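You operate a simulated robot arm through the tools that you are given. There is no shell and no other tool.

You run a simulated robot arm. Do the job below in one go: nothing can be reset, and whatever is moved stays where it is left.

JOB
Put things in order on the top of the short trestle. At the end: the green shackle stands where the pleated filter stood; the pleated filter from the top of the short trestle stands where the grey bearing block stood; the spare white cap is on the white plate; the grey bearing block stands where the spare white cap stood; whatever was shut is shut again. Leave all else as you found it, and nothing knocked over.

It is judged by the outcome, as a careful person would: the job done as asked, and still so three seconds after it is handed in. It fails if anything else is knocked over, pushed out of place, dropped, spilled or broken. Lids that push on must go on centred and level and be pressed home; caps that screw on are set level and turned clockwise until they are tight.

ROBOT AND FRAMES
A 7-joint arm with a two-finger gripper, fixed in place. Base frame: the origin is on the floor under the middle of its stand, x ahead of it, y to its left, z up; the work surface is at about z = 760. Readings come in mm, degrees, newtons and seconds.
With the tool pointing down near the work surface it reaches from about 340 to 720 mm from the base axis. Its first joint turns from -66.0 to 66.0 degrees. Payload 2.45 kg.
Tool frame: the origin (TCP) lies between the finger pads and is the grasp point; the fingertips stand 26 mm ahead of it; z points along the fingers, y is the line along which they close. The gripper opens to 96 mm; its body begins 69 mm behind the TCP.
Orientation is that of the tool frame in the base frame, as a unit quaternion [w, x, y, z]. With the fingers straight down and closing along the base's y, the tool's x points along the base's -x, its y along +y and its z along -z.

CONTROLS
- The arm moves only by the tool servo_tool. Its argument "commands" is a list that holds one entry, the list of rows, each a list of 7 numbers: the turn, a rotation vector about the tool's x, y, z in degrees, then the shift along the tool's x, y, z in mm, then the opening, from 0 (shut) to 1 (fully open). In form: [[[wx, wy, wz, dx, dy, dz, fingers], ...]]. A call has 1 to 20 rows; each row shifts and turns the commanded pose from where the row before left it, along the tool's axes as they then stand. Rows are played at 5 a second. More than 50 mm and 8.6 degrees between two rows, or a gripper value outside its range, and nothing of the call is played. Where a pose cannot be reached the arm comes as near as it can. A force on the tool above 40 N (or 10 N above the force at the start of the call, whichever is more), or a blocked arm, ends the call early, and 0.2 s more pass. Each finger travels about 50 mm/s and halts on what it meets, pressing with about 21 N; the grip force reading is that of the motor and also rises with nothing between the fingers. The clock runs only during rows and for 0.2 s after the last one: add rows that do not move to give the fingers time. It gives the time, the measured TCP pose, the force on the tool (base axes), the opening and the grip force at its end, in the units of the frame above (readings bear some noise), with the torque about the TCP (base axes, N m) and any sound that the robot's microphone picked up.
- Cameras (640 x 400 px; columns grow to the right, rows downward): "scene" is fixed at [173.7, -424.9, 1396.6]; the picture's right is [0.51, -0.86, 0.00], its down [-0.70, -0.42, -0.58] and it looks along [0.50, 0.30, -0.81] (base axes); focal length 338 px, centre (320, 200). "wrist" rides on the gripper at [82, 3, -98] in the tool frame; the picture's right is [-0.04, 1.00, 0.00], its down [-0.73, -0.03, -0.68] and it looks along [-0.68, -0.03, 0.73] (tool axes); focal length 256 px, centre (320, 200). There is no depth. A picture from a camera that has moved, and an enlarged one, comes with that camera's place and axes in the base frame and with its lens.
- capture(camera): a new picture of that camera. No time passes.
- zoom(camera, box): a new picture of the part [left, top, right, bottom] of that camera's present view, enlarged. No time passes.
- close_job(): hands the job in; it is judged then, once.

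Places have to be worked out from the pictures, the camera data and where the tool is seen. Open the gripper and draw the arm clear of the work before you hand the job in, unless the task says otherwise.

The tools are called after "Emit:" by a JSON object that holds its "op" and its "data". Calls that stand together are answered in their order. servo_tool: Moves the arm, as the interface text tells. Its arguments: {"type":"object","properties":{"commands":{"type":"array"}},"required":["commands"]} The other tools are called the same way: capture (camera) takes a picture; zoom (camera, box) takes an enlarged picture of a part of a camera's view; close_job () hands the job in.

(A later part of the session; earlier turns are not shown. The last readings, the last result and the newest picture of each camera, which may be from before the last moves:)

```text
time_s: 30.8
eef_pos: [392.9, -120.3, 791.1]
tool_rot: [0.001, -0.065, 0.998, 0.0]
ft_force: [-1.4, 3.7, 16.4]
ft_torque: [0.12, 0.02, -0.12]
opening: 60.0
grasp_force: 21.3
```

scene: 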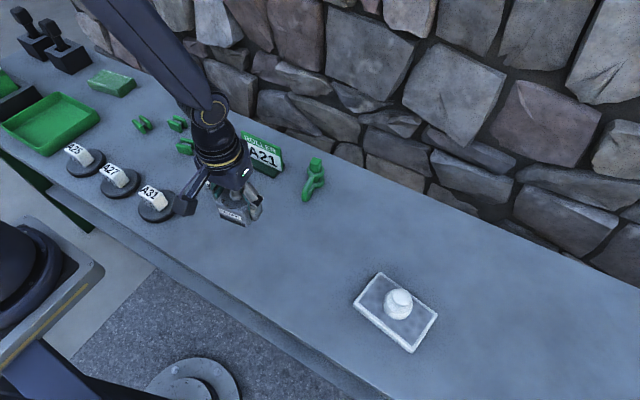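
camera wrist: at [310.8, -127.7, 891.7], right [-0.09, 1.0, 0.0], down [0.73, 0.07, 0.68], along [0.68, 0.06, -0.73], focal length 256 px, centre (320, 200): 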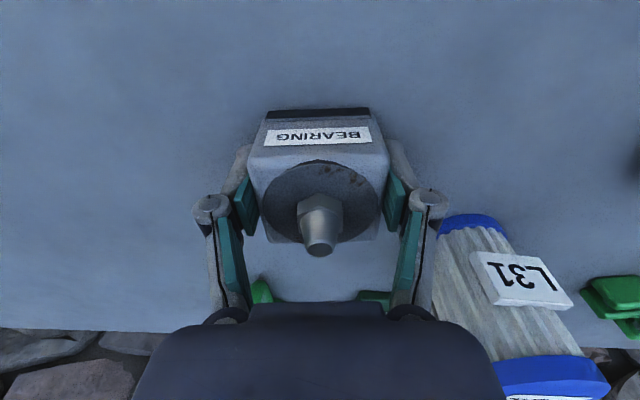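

The block is now seated (16 N upward). I'll ease off slightly, open and pull up.

Emit:
{"op": "servo_tool", "data": {"commands": [[[0, 0, 0, 0, 0, -0.8, 0.4], [0, 0, 0, 0, 0, 0, 0.65], [0, 0, 0, 0, 0, 0, 0.75], [0, 0, 0, 0, 0, 0, 0.9], [0, 0, 0, 0, 0, 0, 0.95], [0, 0, 0, 0, 0, 0, 0.95]]]}}

Emit:
{"op": "capture", "data": {"camera": "wrist"}}

```text
time_s: 32.2
eef_pos: [392.0, -121.0, 792.4]
tool_rot: [0.0, -0.066, 0.998, -0.001]
ft_force: [0.6, -0.2, -0.3]
ft_torque: [0.0, -0.01, 0.0]
opening: 91.2
grasp_force: 0.1
```

```text
taken
camera wrist: at [311.0, -127.6, 890.1], right [-0.09, 1.0, 0.0], down [0.73, 0.07, 0.68], along [0.68, 0.06, -0.73], focal length 256 px, centre (320, 200)
```

wrist: 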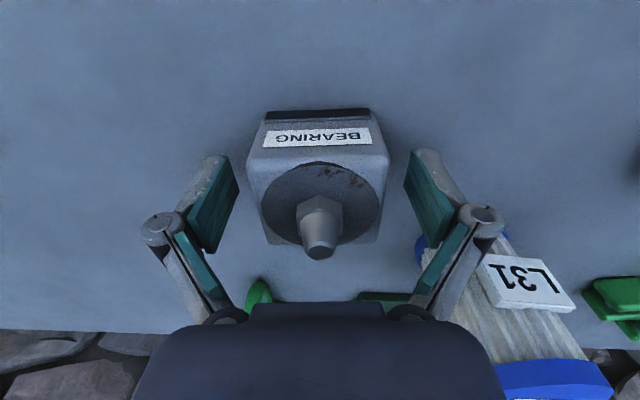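

The block stands upright in the cap's old place. I'll go straight up and then move over the filter.

Emit:
{"op": "servo_tool", "data": {"commands": [[[0, 0, 0, 0, 0, -20, 0.95], [0, 0, 0, 0, 0, -30, 1], [0, 0, 0, 0, 0, -40, 1], [0, 0, 0, 0, 0, -40, 1], [0, 0, 0, 0, 0, -40, 1], [0, 0, 0, 0, 0, -30, 1], [0, 0, 0, -10, 10, 0, 1], [0, 0, 7.5, -15, 20, 0, 1], [0, 0, 0, -20, 25, 0, 1], [0, 0, 0, -20, 25, 0, 1], [0, 0, 0, -20, 25, 0, 1], [0, 0, 0, 0, 18, 0, 1], [0, 0, 0, 0, 0, 0, 1], [0, 0, 0, 0, 0, 0, 1]]]}}

Emit:
{"op": "capture", "data": {"camera": "wrist"}}

Emit:
{"op": "capture", "data": {"camera": "scene"}}

```text
time_s: 35.2
eef_pos: [474.2, 6.0, 991.5]
tool_rot: [0.0, 0.0, 1.0, 0.0]
ft_force: [-0.1, -0.7, 0.4]
ft_torque: [-0.01, 0.0, -0.03]
opening: 96.0
grasp_force: 0.1
```

```text
taken
camera wrist: at [392.9, 9.3, 1089.9], right [0.04, 1.0, 0.0], down [0.73, -0.03, 0.68], along [0.68, -0.03, -0.73], focal length 256 px, centre (320, 200)
```

wrist: 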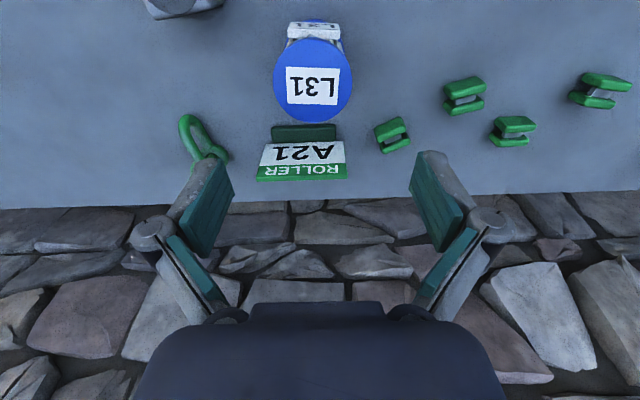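

```text
taken
```

scene: 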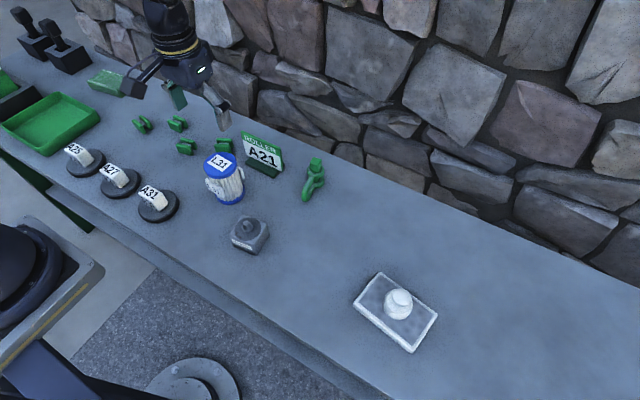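

The block and the cap both look good in the scene view. I'll zoom in on the filter for its exact position and which way the tags face.

Emit:
{"op": "zoom", "data": {"camera": "wrist", "box": [250, 0, 390, 190]}}

Emit:
{"op": "zoom", "data": {"camera": "scene", "box": [190, 130, 270, 220]}}

Emit:
{"op": "zoom", "data": {"camera": "scene", "box": [220, 200, 280, 270]}}

```text
2.11 times, centred on (320, 95) of wrist
camera zoom: at [392.9, 9.3, 1089.9], right [0.04, 1.0, 0.0], down [0.73, -0.03, 0.68], along [0.68, -0.03, -0.73], focal length 539 px, centre (320, 421)
```

zoom: 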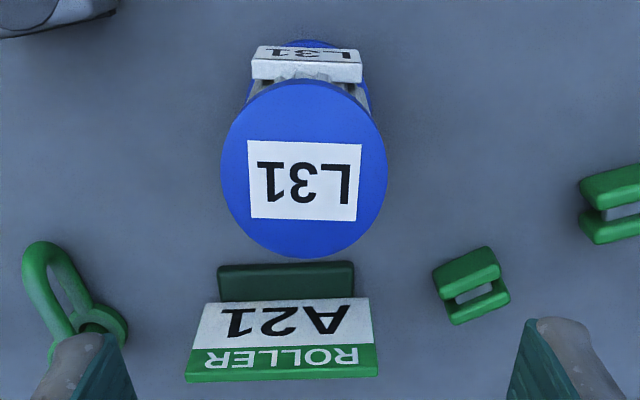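

```text
4.44 times, centred on (230, 175) of scene
camera zoom: at [173.7, -424.9, 1396.6], right [0.51, -0.86, 0.0], down [-0.7, -0.42, -0.58], along [0.5, 0.3, -0.81], focal length 1502 px, centre (720, 311)
```

zoom: 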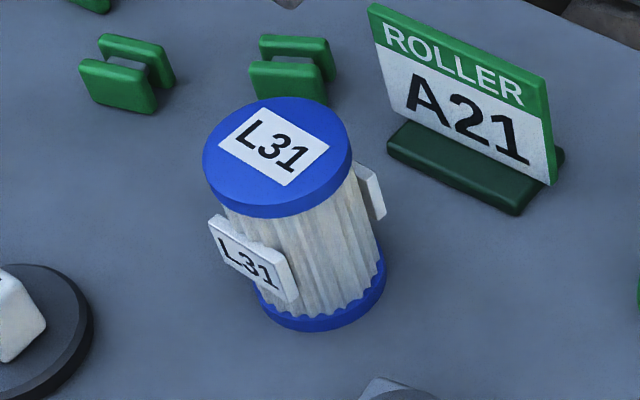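

```text
5.71 times, centred on (250, 235) of scene
camera zoom: at [173.7, -424.9, 1396.6], right [0.51, -0.86, 0.0], down [-0.7, -0.42, -0.58], along [0.5, 0.3, -0.81], focal length 1932 px, centre (720, 0)
```

zoom: 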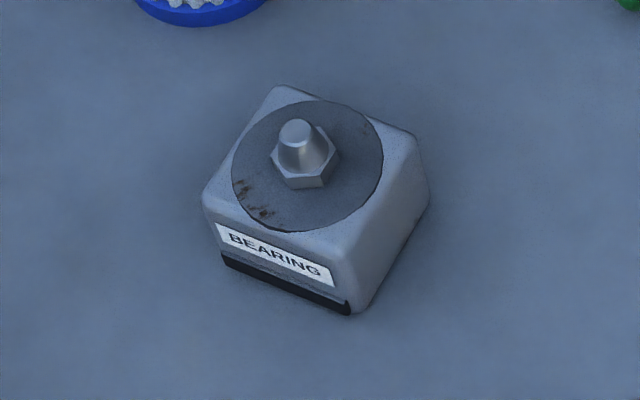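

The filter top is at about (468, -1), 68 mm across, with its tags facing ±x at about 5° yaw. I'll align with that, descend to just above it and check.

Emit:
{"op": "servo_tool", "data": {"commands": [[[0, 0, 0, 6.1, -6.8, 0, 1], [0, 0, 5, 0, 0, 15, 1], [0, 0, 0, 0, 0, 20, 1], [0, 0, 0, 0, 0, 20, 1], [0, 0, 0, 0, 0, 10, 1], [0, 0, 0, 0, 0, 0, 1], [0, 0, 0, 0, 0, 0, 1]]]}}

Emit:
{"op": "capture", "data": {"camera": "wrist"}}

Emit:
{"op": "zoom", "data": {"camera": "wrist", "box": [240, 40, 400, 180]}}

Emit:
{"op": "zoom", "data": {"camera": "scene", "box": [170, 100, 290, 220]}}

```text
time_s: 36.8
eef_pos: [468.1, -0.0, 927.2]
tool_rot: [0.0, 0.043, 0.999, -0.001]
ft_force: [1.1, -0.3, -0.6]
ft_torque: [-0.01, 0.02, 0.02]
opening: 95.9
grasp_force: 0.1
```

```text
taken
camera wrist: at [386.5, 9.5, 1024.8], right [0.13, 0.99, 0.0], down [0.73, -0.09, 0.68], along [0.67, -0.09, -0.73], focal length 256 px, centre (320, 200)
```

wrist: 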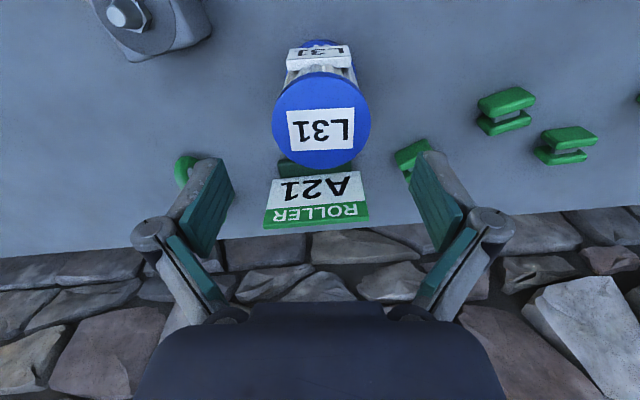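

```text
2.86 times, centred on (320, 110) of wrist
camera zoom: at [386.5, 9.5, 1024.8], right [0.13, 0.99, 0.0], down [0.73, -0.09, 0.68], along [0.67, -0.09, -0.73], focal length 731 px, centre (320, 457)
```

zoom: 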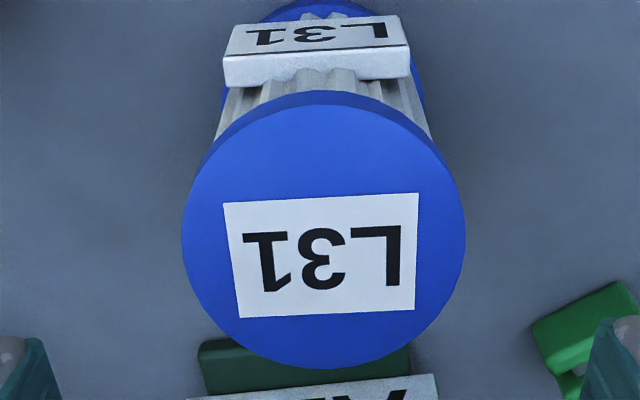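

```text
3.33 times, centred on (230, 160) of scene
camera zoom: at [173.7, -424.9, 1396.6], right [0.51, -0.86, 0.0], down [-0.7, -0.42, -0.58], along [0.5, 0.3, -0.81], focal length 1127 px, centre (620, 333)
```

zoom: 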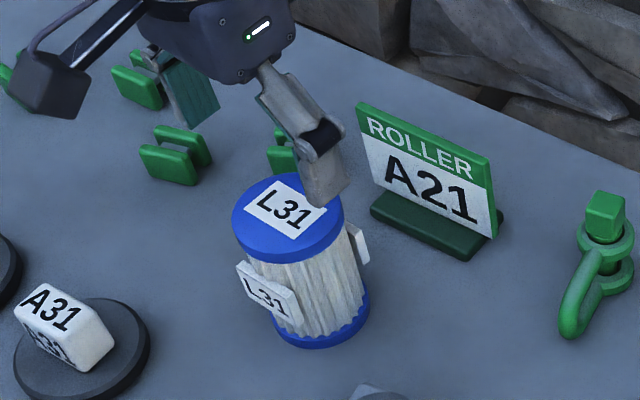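

The gripper is within 1 mm of the filter's axis and its yaw matches. I'll descend around it to z 808, which leaves the palm about 19 mm above its top.

Emit:
{"op": "servo_tool", "data": {"commands": [[[0, 0, 0, 0, 0.5, 20, 1], [0, 0, 0, 0, 0, 20, 1], [0, 0, 0, 0, 0, 20, 1], [0, 0, 0, 0, 0, 20, 1], [0, 0, 0, 0, 0, 20, 1], [0, 0, 0, 0, 0, 14, 1], [0, 0, 0, 0, 0, 5, 1], [0, 0, 0, 0, 0, 0, 1], [0, 0, 0, 0, 0, 0, 1]]]}}

Emit:
{"op": "capture", "data": {"camera": "wrist"}}

Emit:
{"op": "zoom", "data": {"camera": "scene", "box": [170, 100, 290, 220]}}

```text
time_s: 38.8
eef_pos: [467.7, 0.8, 809.5]
tool_rot: [0.002, 0.044, 0.999, 0.0]
ft_force: [-2.5, -2.5, 29.0]
ft_torque: [-0.15, -0.21, -0.06]
opening: 96.3
grasp_force: 0.0
```

```text
taken
camera wrist: at [386.3, 10.6, 906.7], right [0.13, 0.99, 0.0], down [0.73, -0.09, 0.68], along [0.68, -0.09, -0.73], focal length 256 px, centre (320, 200)
```

wrist: 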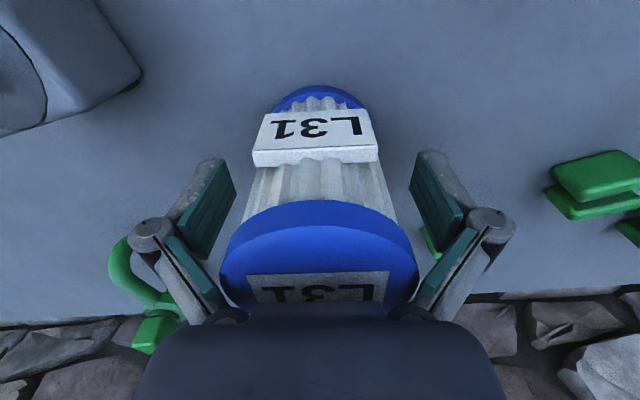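

```text
3.33 times, centred on (230, 160) of scene
camera zoom: at [173.2, -424.9, 1396.7], right [0.51, -0.86, 0.0], down [-0.7, -0.42, -0.58], along [0.5, 0.3, -0.81], focal length 1127 px, centre (620, 333)
```

zoom: 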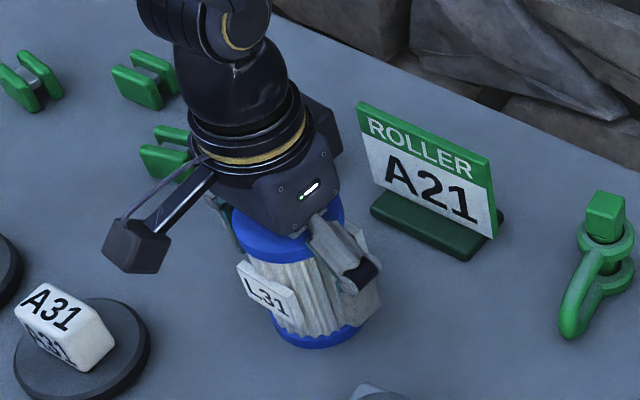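

There is 29 N upward, so the gripper's inner links or palm are pressing on the filter's top. I'll back off upward right away.

Emit:
{"op": "servo_tool", "data": {"commands": [[[0, 0, 0, 0, 0, -4, 1], [0, 0, 0, 0, 0, -4, 1], [0, 0, 0, 0, 0, -4, 1], [0, 0, 0, 0, 0, 0, 1]]]}}

Emit:
{"op": "capture", "data": {"camera": "wrist"}}

Emit:
{"op": "capture", "data": {"camera": "scene"}}

```text
time_s: 39.8
eef_pos: [467.5, -0.3, 819.9]
tool_rot: [0.0, 0.044, 0.999, 0.0]
ft_force: [0.5, 0.0, -0.5]
ft_torque: [0.0, -0.01, 0.0]
opening: 96.1
grasp_force: 0.0
```

```text
taken
camera wrist: at [385.8, 10.1, 917.9], right [0.13, 0.99, 0.0], down [0.73, -0.09, 0.68], along [0.67, -0.09, -0.73], focal length 256 px, centre (320, 200)
```

wrist: 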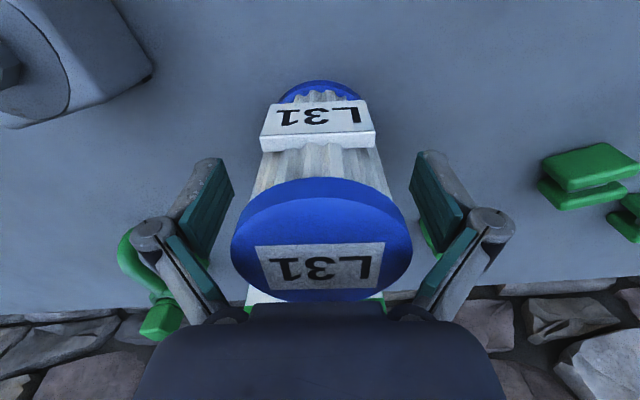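

```text
taken
```

scene: 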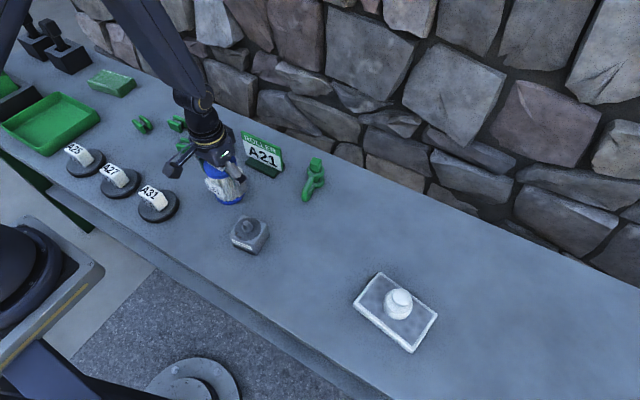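

The force is back to zero, and the filter is upright and unmoved. I'll zoom in to see how the pads line up with it.

Emit:
{"op": "zoom", "data": {"camera": "wrist", "box": [200, 60, 440, 320]}}

Emit:
{"op": "zoom", "data": {"camera": "scene", "box": [180, 110, 270, 220]}}

```text
1.54 times, centred on (320, 190) of wrist
camera zoom: at [385.8, 10.1, 917.9], right [0.13, 0.99, 0.0], down [0.73, -0.09, 0.68], along [0.67, -0.09, -0.73], focal length 394 px, centre (320, 215)
```

zoom: 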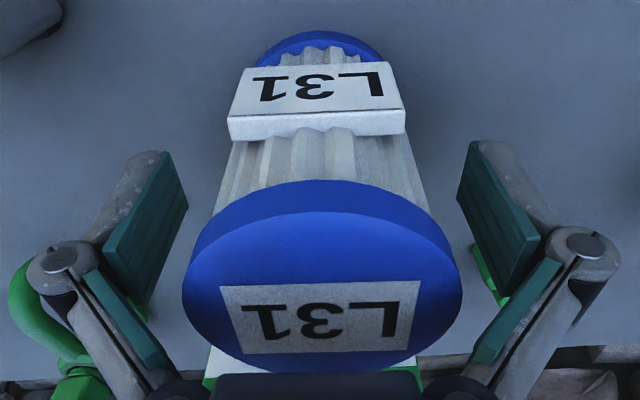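

```text
3.64 times, centred on (225, 165) of scene
camera zoom: at [173.7, -424.9, 1396.6], right [0.51, -0.86, 0.0], down [-0.7, -0.42, -0.58], along [0.5, 0.3, -0.81], focal length 1229 px, centre (666, 327)
```

zoom: 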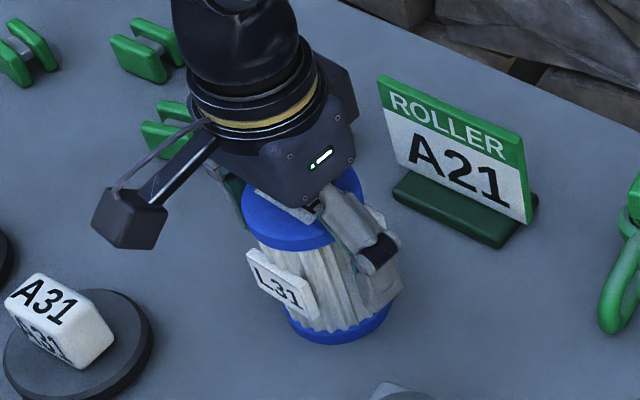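

The filter's rim is wider than the gap between the inner links near the palm, so I have to grip higher. I'll rise to z 838, so the pads sit around the blue top rim, and check the force before closing.

Emit:
{"op": "servo_tool", "data": {"commands": [[[0, 0, 0, 2, 0.3, -9, 1], [0, 0, 0, 0, 0, -9, 1], [0, 0, 0, 0, 0, 0, 1], [0, 0, 0, 0, 0, 0, 1]]]}}

Emit:
{"op": "capture", "data": {"camera": "wrist"}}

Emit:
{"op": "zoom", "data": {"camera": "wrist", "box": [200, 60, 440, 320]}}

```text
time_s: 40.8
eef_pos: [465.8, -0.2, 838.5]
tool_rot: [0.0, 0.044, 0.999, 0.0]
ft_force: [0.2, -0.7, 0.4]
ft_torque: [0.03, -0.01, -0.04]
opening: 96.0
grasp_force: 0.1
```

```text
taken
camera wrist: at [383.8, 10.6, 936.3], right [0.13, 0.99, 0.0], down [0.73, -0.09, 0.68], along [0.67, -0.09, -0.73], focal length 256 px, centre (320, 200)
```

wrist: 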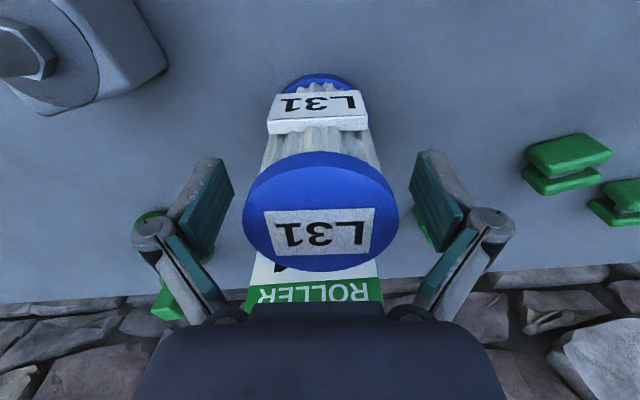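

```text
1.54 times, centred on (320, 190) of wrist
camera zoom: at [383.8, 10.6, 936.3], right [0.13, 0.99, 0.0], down [0.73, -0.09, 0.68], along [0.67, -0.09, -0.73], focal length 394 px, centre (320, 215)
```

zoom: 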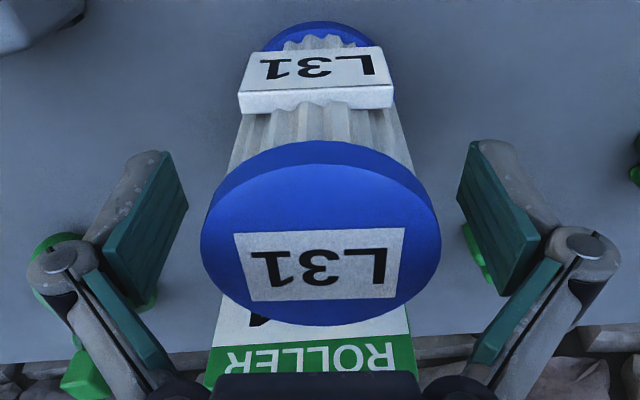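

There is no contact force now and the blue rim lies between the pads. I'll close on it.

Emit:
{"op": "servo_tool", "data": {"commands": [[[0, 0, 0, 0, 0, 0, 0.85], [0, 0, 0, 0, 0, 0, 0.75], [0, 0, 0, 0, 0, 0, 0.65], [0, 0, 0, 0, 0, 0, 0.5], [0, 0, 0, 0, 0, 0, 0.5], [0, 0, 0, 0, 0, 0, 0.5]]]}}

Emit:
{"op": "capture", "data": {"camera": "wrist"}}

Emit:
{"op": "zoom", "data": {"camera": "scene", "box": [180, 110, 270, 220]}}

```text
time_s: 42.2
eef_pos: [466.0, 1.1, 837.5]
tool_rot: [0.001, 0.044, 0.999, 0.001]
ft_force: [-1.4, 0.1, 5.1]
ft_torque: [-0.02, 0.06, -0.01]
opening: 67.8
grasp_force: 20.9
```

```text
taken
camera wrist: at [383.8, 10.6, 936.3], right [0.13, 0.99, 0.0], down [0.73, -0.09, 0.68], along [0.67, -0.09, -0.73], focal length 256 px, centre (320, 200)
```

wrist: 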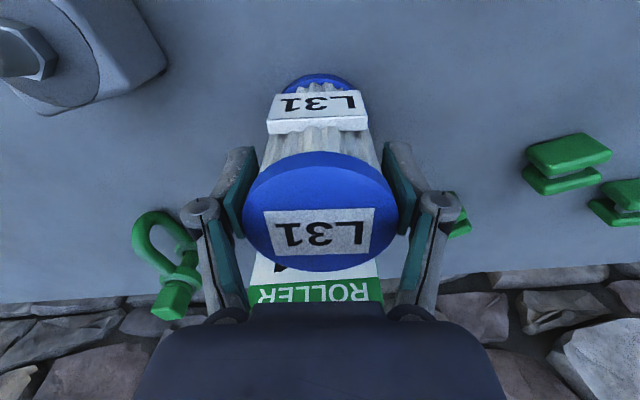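

```text
3.64 times, centred on (225, 165) of scene
camera zoom: at [173.6, -424.9, 1396.6], right [0.51, -0.86, 0.0], down [-0.7, -0.42, -0.58], along [0.5, 0.3, -0.81], focal length 1229 px, centre (666, 327)
```

zoom: 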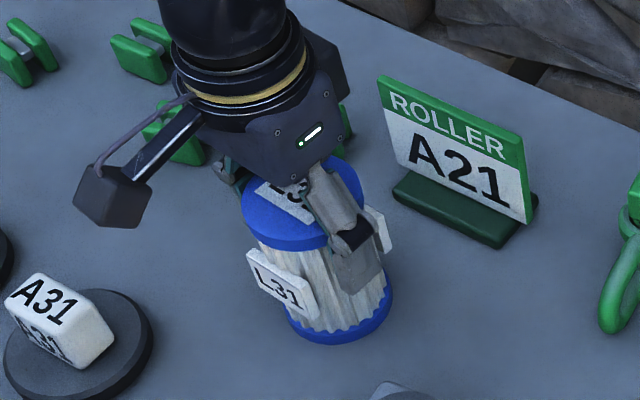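

The filter is gripped at 67.8 mm on the rim. I'll lift gently and check that it hangs straight.

Emit:
{"op": "servo_tool", "data": {"commands": [[[0, 0, 0, 0, 0, -4, 0.5], [0, 0, 0, 0, 0, -6, 0.5], [0, 0, 0, 0, 0, -10, 0.5], [0, 0, 0, 0, 0, -15, 0.5], [0, 0, 0, 0, 0, 0, 0.5]]]}}

Emit:
{"op": "capture", "data": {"camera": "wrist"}}

Emit:
{"op": "zoom", "data": {"camera": "scene", "box": [180, 90, 290, 220]}}

```text
time_s: 43.4
eef_pos: [466.0, -0.6, 873.7]
tool_rot: [0.0, 0.043, 0.999, 0.0]
ft_force: [-0.7, 0.4, -2.6]
ft_torque: [-0.02, 0.04, 0.0]
opening: 67.6
grasp_force: 20.5
```

```text
taken
camera wrist: at [384.0, 9.4, 971.7], right [0.13, 0.99, 0.0], down [0.73, -0.09, 0.68], along [0.67, -0.09, -0.73], focal length 256 px, centre (320, 200)
```

wrist: 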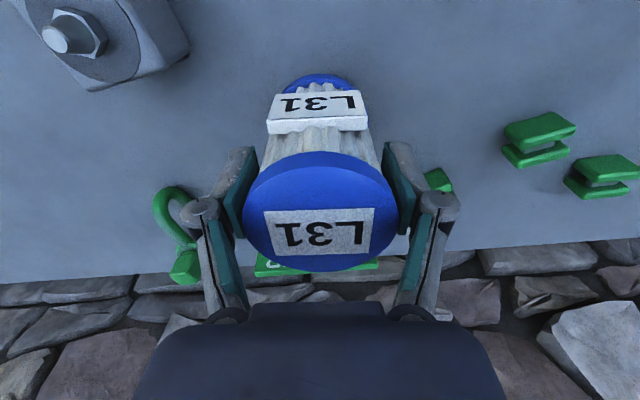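

```text
3.08 times, centred on (235, 155) of scene
camera zoom: at [173.8, -424.9, 1396.6], right [0.51, -0.86, 0.0], down [-0.7, -0.42, -0.58], along [0.5, 0.3, -0.81], focal length 1040 px, centre (582, 338)
```

zoom: 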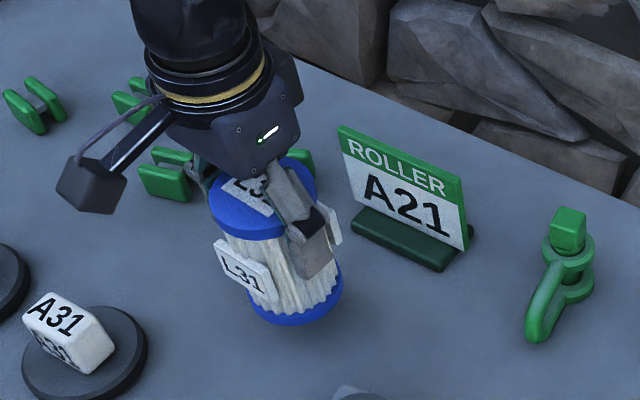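

It hangs straight and weighs about 2.6 N. I'll raise it to z 955, above everything on the trestle, and carry it to the block's old place at (507, -301).

Emit:
{"op": "servo_tool", "data": {"commands": [[[0, 0, 0, 0, 0, -20, 0.5], [0, 0, 0, 0, 0, -25, 0.5], [0, 0, 0, 0, 0, -25, 0.5], [0, 0, 0, 0, 0, -12, 0.5], [0, 0, 0, -6.7, -20, 0, 0.5], [0, 0, 0, -6.7, -30, 0, 0.5], [0, 0, 0, -6.7, -30, 0, 0.5], [0, 0, 0, -6.7, -30, 0, 0.5], [0, 0, 0, -6.7, -30, 0, 0.5], [0, 0, 0, -6.7, -30, 0, 0.5], [0, 0, 0, -6.7, -30, 0, 0.5], [0, 0, 0, -6.7, -30, 0, 0.5], [0, 0, 0, -6.7, -30, 0, 0.5], [0, 0, 0, -6.7, -25, 0, 0.5], [0, 0, 0, 0, -10.6, 0, 0.5], [0, 0, 0, 0, 0, 0, 0.5], [0, 0, 0, 0, 0, 0, 0.5]]]}}

Emit:
{"op": "capture", "data": {"camera": "wrist"}}

Emit:
{"op": "capture", "data": {"camera": "scene"}}

```text
time_s: 47.0
eef_pos: [507.5, -300.9, 956.1]
tool_rot: [-0.001, 0.044, 0.999, -0.001]
ft_force: [-0.1, 0.4, -4.4]
ft_torque: [0.01, 0.03, -0.01]
opening: 67.6
grasp_force: 21.3
```

```text
taken
camera wrist: at [426.6, -290.5, 1053.9], right [0.13, 0.99, 0.0], down [0.73, -0.09, 0.68], along [0.67, -0.09, -0.73], focal length 256 px, centre (320, 200)
```

wrist: 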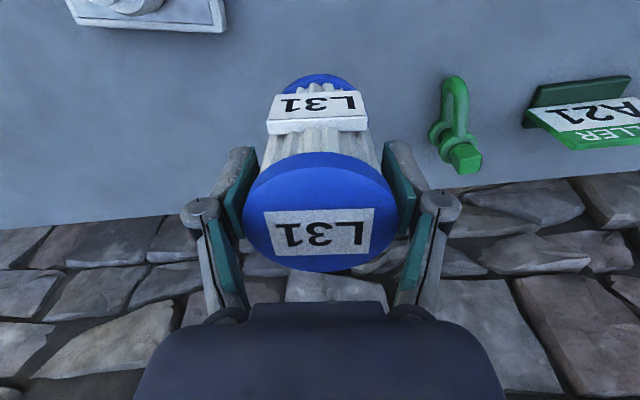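

```text
taken
```

scene: 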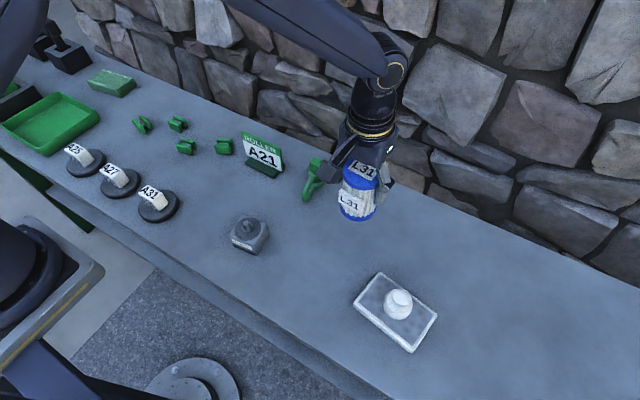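

The filter is above the block's old place and still straight. I'll lower it, finishing in small steps.

Emit:
{"op": "servo_tool", "data": {"commands": [[[0, 0, 0, 0, 0, 25, 0.5], [0, 0, 0, 0, 0, 25, 0.5], [0, 0, 0, 0, 0, 25, 0.5], [0, 0, 0, 0, 0, 20, 0.5], [0, 0, 0, 0, 0, 12, 0.5], [0, 0, 0, 0, 0, 5, 0.5], [0, 0, 0, 0, 0, 0, 0.5], [0, 0, 0, 0, 0, 2, 0.5], [0, 0, 0, 0, 0, 2, 0.5], [0, 0, 0, 0, 0, 0, 0.5]]]}}

Emit:
{"op": "capture", "data": {"camera": "wrist"}}

Emit:
{"op": "zoom", "data": {"camera": "scene", "box": [300, 150, 420, 270]}}

```text
time_s: 49.2
eef_pos: [505.6, -300.0, 840.3]
tool_rot: [0.0, 0.044, 0.999, 0.0]
ft_force: [0.3, 0.2, -2.4]
ft_torque: [-0.01, 0.01, 0.0]
opening: 67.5
grasp_force: 20.8
```

```text
taken
camera wrist: at [425.1, -289.7, 937.5], right [0.13, 0.99, 0.0], down [0.73, -0.09, 0.68], along [0.67, -0.09, -0.73], focal length 256 px, centre (320, 200)
```

wrist: 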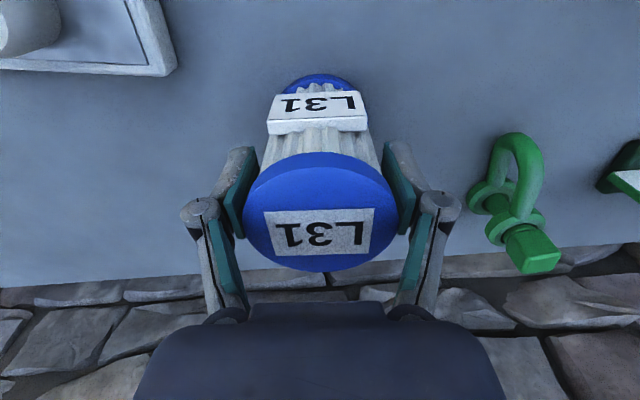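

```text
3.33 times, centred on (360, 210) of scene
camera zoom: at [173.8, -424.9, 1396.6], right [0.51, -0.86, 0.0], down [-0.7, -0.42, -0.58], along [0.5, 0.3, -0.81], focal length 1127 px, centre (187, 167)
```

zoom: 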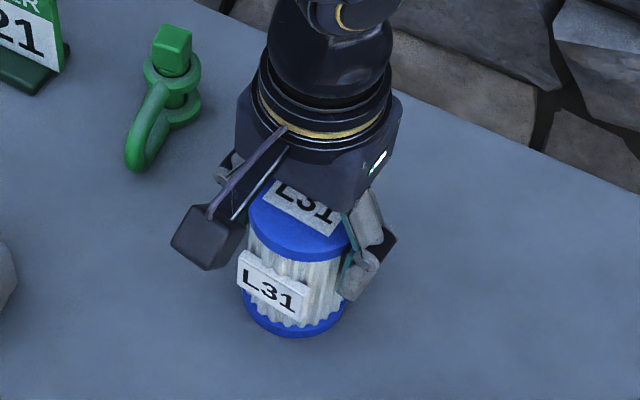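

It's still free, so contact should come about 2-3 mm lower. I'll continue in sub-millimetre steps.

Emit:
{"op": "servo_tool", "data": {"commands": [[[0, 0, 0, 0, 0, 1, 0.5], [0, 0, 0, 0, 0, 1, 0.5], [0, 0, 0, 0, 0, 0.7, 0.5], [0, 0, 0, 0, 0, 0.5, 0.5], [0, 0, 0, 0, 0, 0, 0.5]]]}}

```text
time_s: 50.4
eef_pos: [507.4, -300.7, 836.8]
tool_rot: [0.002, 0.044, 0.999, -0.001]
ft_force: [-0.8, 4.8, 16.4]
ft_torque: [0.17, -0.06, 0.0]
opening: 67.9
grasp_force: 21.4
```

The filter is down (16 N upward). I'll ease off a little, open and look.

Emit:
{"op": "servo_tool", "data": {"commands": [[[0, 0, 0, 0, 0, -0.8, 0.5], [0, 0, 0, 0, 0, 0, 0.72], [0, 0, 0, 0, 0, 0, 0.8], [0, 0, 0, 0, 0, 0, 0.9], [0, 0, 0, 0, 0, 0, 1], [0, 0, 0, 0, 0, 0, 1]]]}}

Emit:
{"op": "capture", "data": {"camera": "wrist"}}

```text
time_s: 51.8
eef_pos: [506.9, -300.7, 837.8]
tool_rot: [-0.001, 0.044, 0.999, 0.0]
ft_force: [-0.3, 0.2, 0.1]
ft_torque: [-0.01, 0.02, 0.01]
opening: 96.1
grasp_force: 0.1
```

```text
taken
camera wrist: at [425.3, -290.4, 934.8], right [0.13, 0.99, 0.0], down [0.73, -0.09, 0.68], along [0.67, -0.09, -0.73], focal length 256 px, centre (320, 200)
```

wrist: 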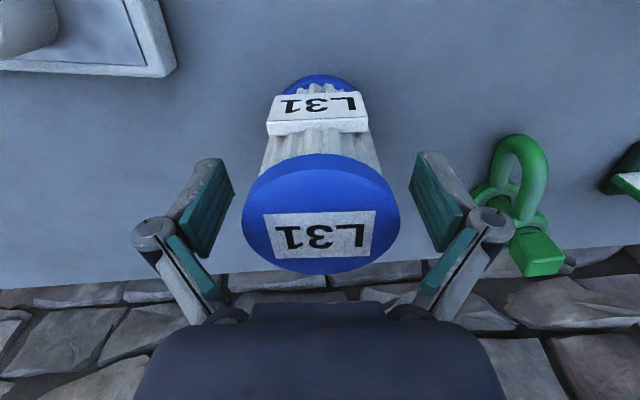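

The filter stands on its own. I'll rise clear and go to look at the shackle from above.

Emit:
{"op": "servo_tool", "data": {"commands": [[[0, 0, 0, 0, 0, -15, 1], [0, 0, 0, 0, 0, -25, 1], [0, 0, 0, 0, 0, -30, 1], [0, 0, 0, 0, 0, -35, 1], [0, 0, 0, 0, 0, -25, 1], [0, 0, -5, -6, 20, 0, 1], [0, 0, 0, -10, 30, 0, 1], [0, 0, 0, -15, 30, 0, 1], [0, 0, 0, -15, 30, 0, 1], [0, 0, 0, -14, 30, 0, 1], [0, 0, 0, 0, 0, 0, 1], [0, 0, 0, 0, 0, 0, 1]]]}}

Emit:
{"op": "capture", "data": {"camera": "wrist"}}

Emit:
{"op": "capture", "data": {"camera": "scene"}}

```text
time_s: 54.4
eef_pos: [566.0, -163.2, 966.9]
tool_rot: [0.0, 0.0, 1.0, 0.0]
ft_force: [0.5, -0.9, 0.1]
ft_torque: [-0.02, 0.03, -0.02]
opening: 95.9
grasp_force: 0.0
```

```text
taken
camera wrist: at [484.5, -159.7, 1064.6], right [0.04, 1.0, 0.0], down [0.73, -0.03, 0.68], along [0.68, -0.03, -0.73], focal length 256 px, centre (320, 200)
```

wrist: 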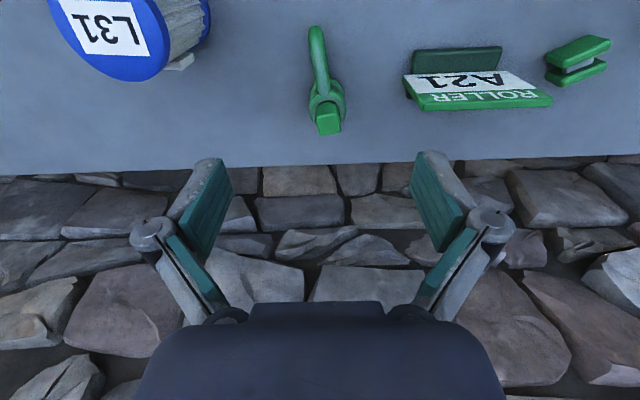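

```text
taken
```

scene: 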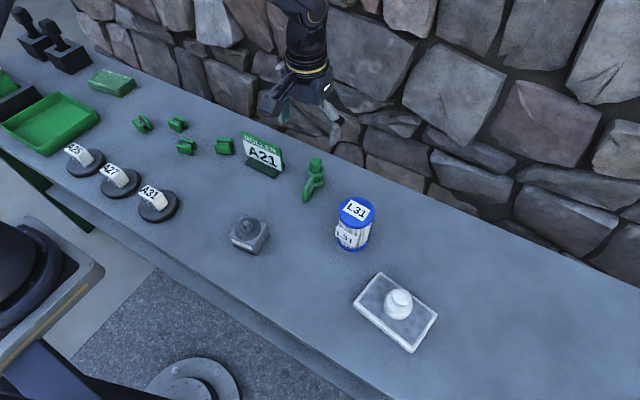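

Emit:
{"op": "zoom", "data": {"camera": "wrist", "box": [270, 10, 390, 150]}}

Emit:
{"op": "zoom", "data": {"camera": "scene", "box": [290, 145, 345, 210]}}

Emit:
{"op": "zoom", "data": {"camera": "scene", "box": [310, 180, 400, 260]}}

```text
2.86 times, centred on (330, 80) of wrist
camera zoom: at [484.5, -159.7, 1064.6], right [0.04, 1.0, 0.0], down [0.73, -0.03, 0.68], along [0.68, -0.03, -0.73], focal length 731 px, centre (291, 543)
```

zoom: 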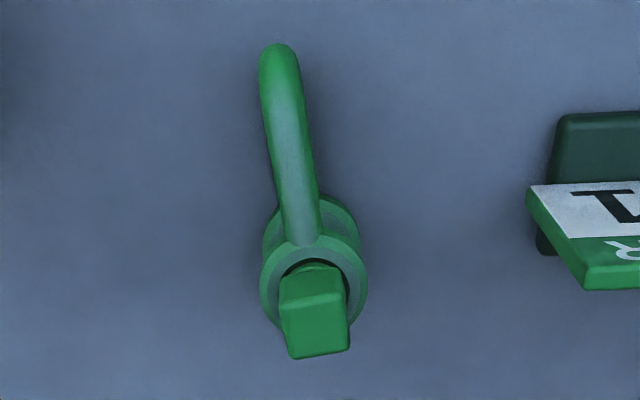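

```text
6.15 times, centred on (318, 178) of scene
camera zoom: at [173.8, -424.9, 1396.6], right [0.51, -0.86, 0.0], down [-0.7, -0.42, -0.58], along [0.5, 0.3, -0.81], focal length 2080 px, centre (335, 338)
```

zoom: 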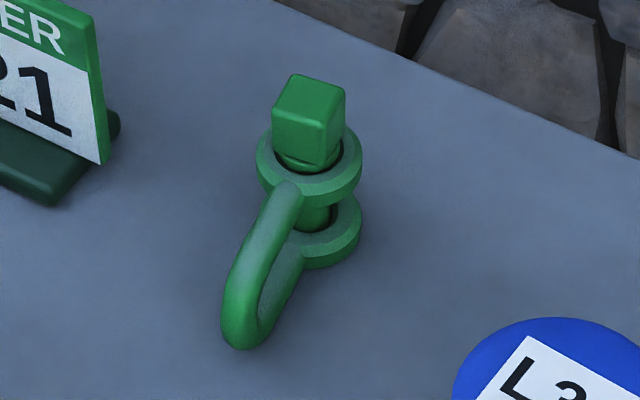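

```text
5.00 times, centred on (355, 220) of scene
camera zoom: at [173.8, -424.9, 1396.6], right [0.51, -0.86, 0.0], down [-0.7, -0.42, -0.58], along [0.5, 0.3, -0.81], focal length 1690 px, centre (145, 100)
```

zoom: 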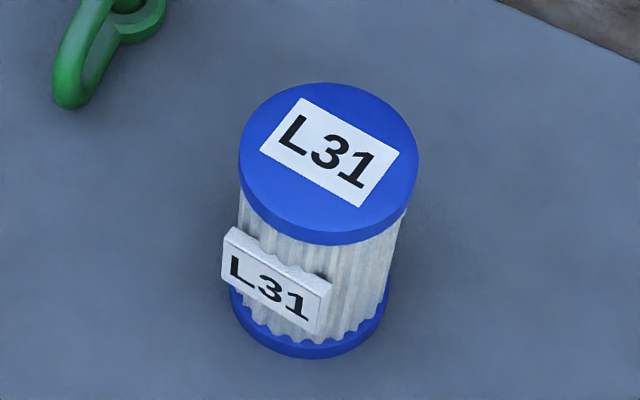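

The shackle stands with its pin upright at about (601, -157). Its ears are about 40 mm across, it's about 75 mm tall, and the bow points toward -x turned about 8°. I'll align with it using a narrower opening to stay clear of the sign, then come down partway.

Emit:
{"op": "servo_tool", "data": {"commands": [[[0, 0, 0, -17, 3, 0, 0.9], [0, 0, 0, -18, 3.2, 0, 0.8], [0, 0, -7.6, 0, 0, 10, 0.72], [0, 0, 0, 0, 0, 25, 0.72], [0, 0, 0, 0, 0, 25, 0.72], [0, 0, 0, 0, 0, 0, 0.72], [0, 0, 0, 0, 0, 0, 0.72]]]}}

Emit:
{"op": "capture", "data": {"camera": "wrist"}}

Emit:
{"op": "zoom", "data": {"camera": "wrist", "box": [250, 30, 400, 170]}}

Emit:
{"op": "zoom", "data": {"camera": "scene", "box": [230, 80, 370, 210]}}

```text
time_s: 56.0
eef_pos: [603.9, -154.1, 908.0]
tool_rot: [0.0, -0.066, 0.998, 0.0]
ft_force: [0.3, -0.5, 0.4]
ft_torque: [-0.01, 0.01, 0.0]
opening: 69.1
grasp_force: 0.2
```

```text
taken
camera wrist: at [522.3, -162.1, 1005.2], right [-0.09, 1.0, 0.0], down [0.73, 0.07, 0.68], along [0.68, 0.06, -0.73], focal length 256 px, centre (320, 200)
```

wrist: 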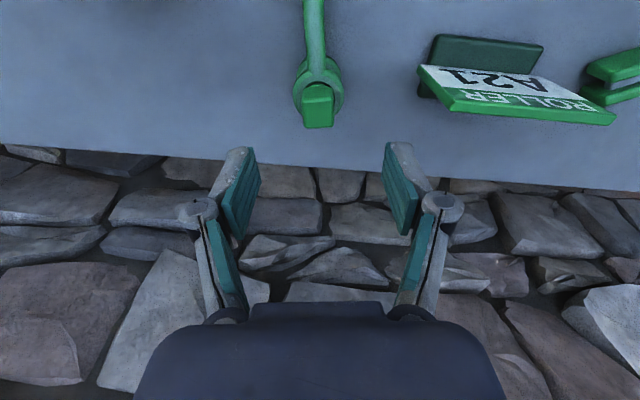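

```text
2.86 times, centred on (325, 100) of wrist
camera zoom: at [522.3, -162.1, 1005.2], right [-0.09, 1.0, 0.0], down [0.73, 0.07, 0.68], along [0.68, 0.06, -0.73], focal length 731 px, centre (306, 486)
```

zoom: 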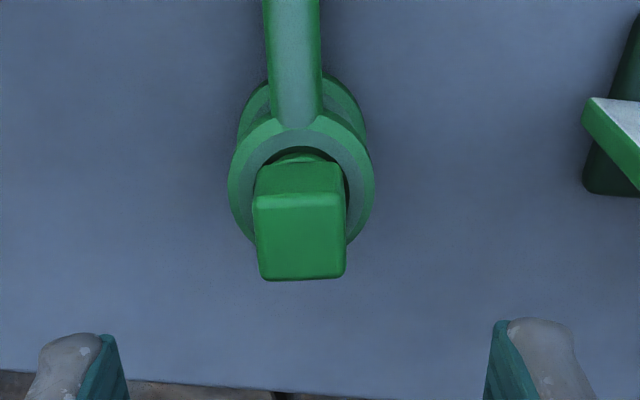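

```text
3.08 times, centred on (300, 145) of scene
camera zoom: at [173.7, -424.9, 1396.6], right [0.51, -0.86, 0.0], down [-0.7, -0.42, -0.58], along [0.5, 0.3, -0.81], focal length 1040 px, centre (382, 369)
```

zoom: 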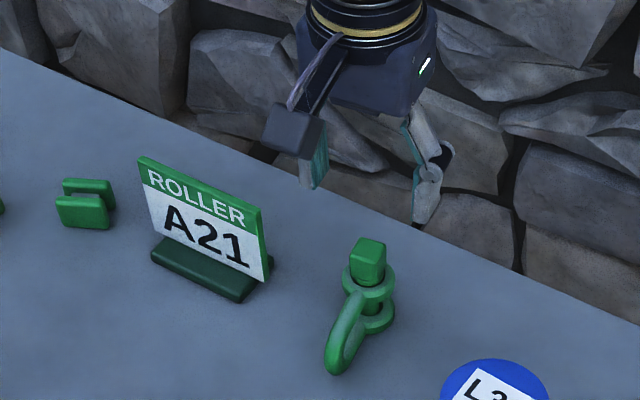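

The bow now lines up with the tool. The pin appears about 6 mm nearer to the robot than the TCP and 1.3 mm to one side, so I'll correct that and come lower.

Emit:
{"op": "servo_tool", "data": {"commands": [[[0, 0, 0, 6, -1.3, 0, 0.72], [0, 0, 0, 0, 0, 20, 0.72], [0, 0, 0, 0, 0, 20, 0.72], [0, 0, 0, 0, 0, 18, 0.72], [0, 0, 0, 0, 0, 0, 0.72], [0, 0, 0, 0, 0, 0, 0.72]]]}}

Emit:
{"op": "capture", "data": {"camera": "wrist"}}

Emit:
{"op": "zoom", "data": {"camera": "wrist", "box": [220, 40, 420, 240]}}

Emit:
{"op": "zoom", "data": {"camera": "scene", "box": [230, 80, 370, 210]}}

```text
time_s: 57.4
eef_pos: [599.0, -157.1, 851.3]
tool_rot: [0.0, -0.066, 0.998, 0.0]
ft_force: [0.4, 0.2, 0.1]
ft_torque: [0.01, -0.02, 0.01]
opening: 69.2
grasp_force: 0.0
```

```text
taken
camera wrist: at [517.1, -164.9, 947.9], right [-0.09, 1.0, 0.0], down [0.73, 0.07, 0.68], along [0.68, 0.06, -0.73], focal length 256 px, centre (320, 200)
```

wrist: 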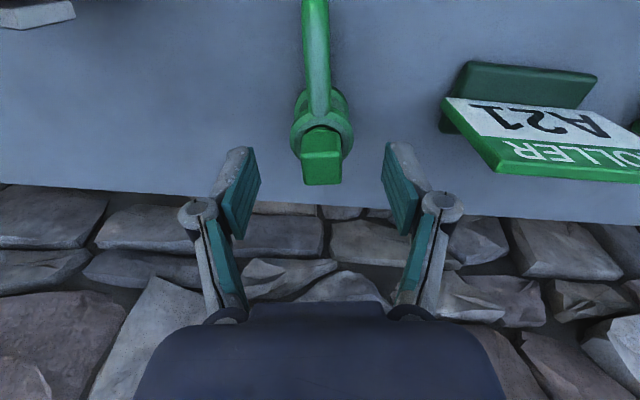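

```text
2.00 times, centred on (320, 140) of wrist
camera zoom: at [517.1, -164.9, 947.9], right [-0.09, 1.0, 0.0], down [0.73, 0.07, 0.68], along [0.68, 0.06, -0.73], focal length 512 px, centre (320, 320)
```

zoom: 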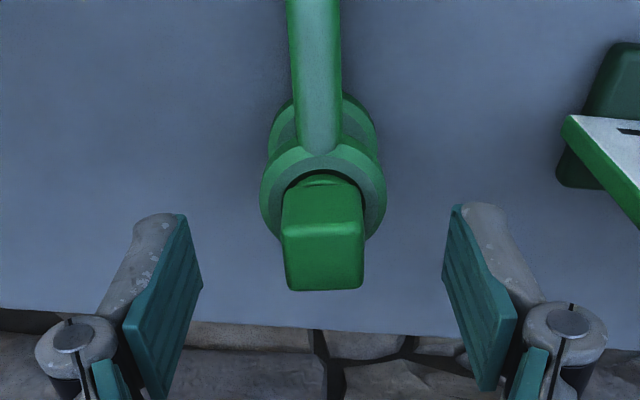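

```text
3.08 times, centred on (300, 145) of scene
camera zoom: at [173.7, -424.9, 1396.6], right [0.51, -0.86, 0.0], down [-0.7, -0.42, -0.58], along [0.5, 0.3, -0.81], focal length 1040 px, centre (382, 369)
```

zoom: 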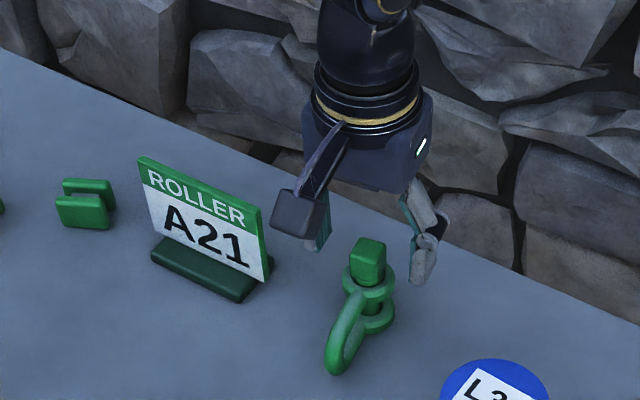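

The pin is within about 2 mm of the tool axis. I'll go down so the pads sit around the upper ear.

Emit:
{"op": "servo_tool", "data": {"commands": [[[0, 0, 0, 0, 0.7, 15, 0.72], [0, 0, 0, 0, 0, 15, 0.72], [0, 0, 0, 0, 0, 14, 0.72], [0, 0, 0, 0, 0, 10, 0.72], [0, 0, 0, 0, 0, 0, 0.72], [0, 0, 0, 0, 0, 0, 0.72]]]}}

Emit:
{"op": "capture", "data": {"camera": "wrist"}}

Emit:
{"op": "zoom", "data": {"camera": "wrist", "box": [220, 100, 420, 300]}}

Emit:
{"op": "zoom", "data": {"camera": "scene", "box": [260, 110, 370, 210]}}

```text
time_s: 58.8
eef_pos: [595.8, -155.8, 794.6]
tool_rot: [0.001, -0.067, 0.998, 0.0]
ft_force: [0.5, 0.3, -0.1]
ft_torque: [-0.04, 0.01, 0.01]
opening: 68.9
grasp_force: 0.1
```

```text
taken
camera wrist: at [516.0, -164.1, 892.6], right [-0.09, 1.0, 0.0], down [0.73, 0.07, 0.68], along [0.68, 0.06, -0.73], focal length 256 px, centre (320, 200)
```

wrist: 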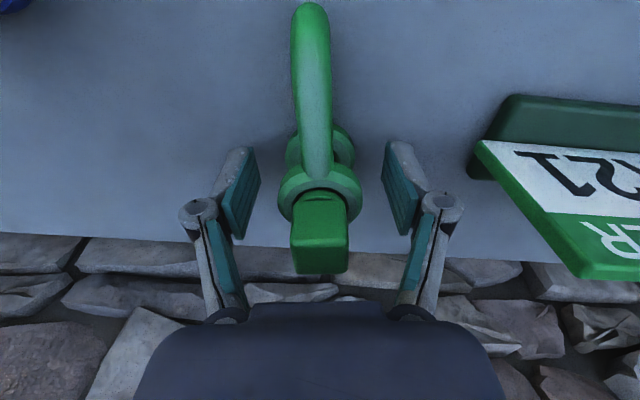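

```text
2.00 times, centred on (320, 200) of wrist
camera zoom: at [516.0, -164.1, 892.6], right [-0.09, 1.0, 0.0], down [0.73, 0.07, 0.68], along [0.68, 0.06, -0.73], focal length 512 px, centre (320, 200)
```

zoom: 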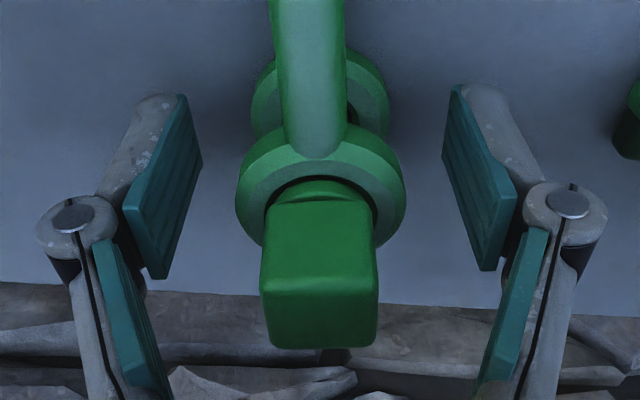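

```text
4.00 times, centred on (315, 160) of scene
camera zoom: at [173.7, -424.9, 1396.6], right [0.51, -0.86, 0.0], down [-0.7, -0.42, -0.58], along [0.5, 0.3, -0.81], focal length 1352 px, centre (340, 360)
```

zoom: 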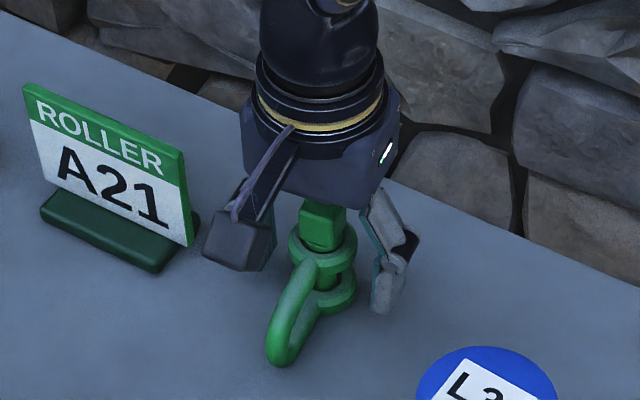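

The upper ear sits midway between the pads, and the sign is well clear. I'll close on it.

Emit:
{"op": "servo_tool", "data": {"commands": [[[0, 0, 0, 0, 0, 0, 0.6], [0, 0, 0, 0, 0, 0, 0.5], [0, 0, 0, 0, 0, 0, 0.42], [0, 0, 0, 0, 0, 0, 0.25], [0, 0, 0, 0, 0, 0, 0.2], [0, 0, 0, 0, 0, 0, 0.2]]]}}

Emit:
{"op": "capture", "data": {"camera": "wrist"}}

```text
time_s: 60.2
eef_pos: [597.7, -156.0, 795.0]
tool_rot: [0.0, -0.066, 0.998, -0.001]
ft_force: [-0.9, 1.1, 1.5]
ft_torque: [0.02, 0.03, -0.03]
opening: 39.5
grasp_force: 21.4
```

```text
taken
camera wrist: at [516.0, -164.0, 892.8], right [-0.09, 1.0, 0.0], down [0.73, 0.07, 0.68], along [0.68, 0.06, -0.73], focal length 256 px, centre (320, 200)
```

wrist: 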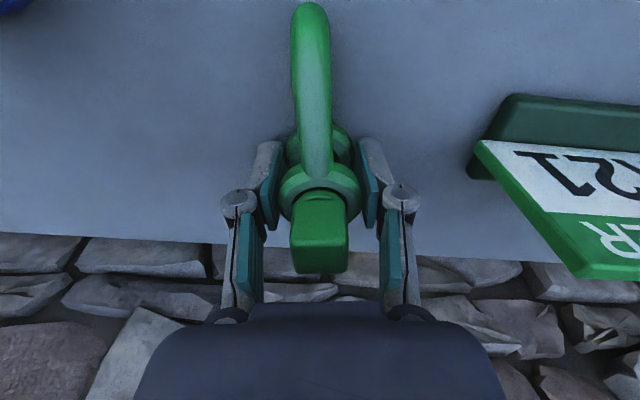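

The ear is gripped at 39.5 mm. I'll lift a little and watch whether the shackle tips in the grip.

Emit:
{"op": "servo_tool", "data": {"commands": [[[0, 0, 0, 0, 0, -3, 0.2], [0, 0, 0, 0, 0, -5, 0.2], [0, 0, 0, 0, 0, -8, 0.2], [0, 0, 0, 0, 0, -10, 0.2], [0, 0, 0, 0, 0, 0, 0.2]]]}}

Emit:
{"op": "capture", "data": {"camera": "wrist"}}

Emit:
{"op": "zoom", "data": {"camera": "scene", "box": [260, 110, 370, 210]}}

```text
time_s: 61.4
eef_pos: [597.9, -156.8, 821.4]
tool_rot: [0.0, -0.066, 0.998, -0.001]
ft_force: [0.4, -0.9, -3.6]
ft_torque: [-0.02, -0.05, 0.03]
opening: 39.3
grasp_force: 20.8
```

```text
taken
camera wrist: at [515.9, -164.3, 919.0], right [-0.09, 1.0, 0.0], down [0.73, 0.07, 0.68], along [0.68, 0.06, -0.73], focal length 256 px, centre (320, 200)
```

wrist: 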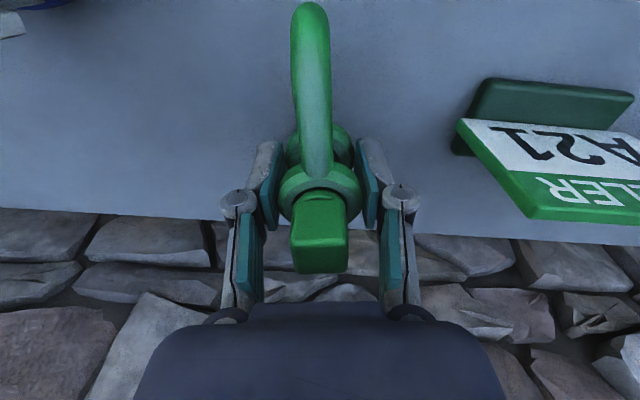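

```text
4.00 times, centred on (315, 160) of scene
camera zoom: at [173.8, -424.9, 1396.6], right [0.51, -0.86, 0.0], down [-0.7, -0.42, -0.58], along [0.5, 0.3, -0.81], focal length 1352 px, centre (340, 360)
```

zoom: 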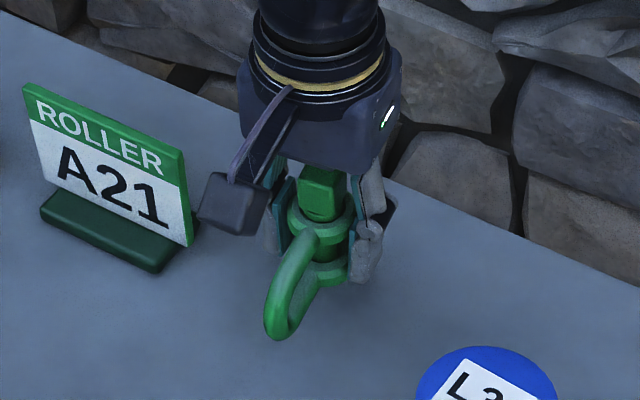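

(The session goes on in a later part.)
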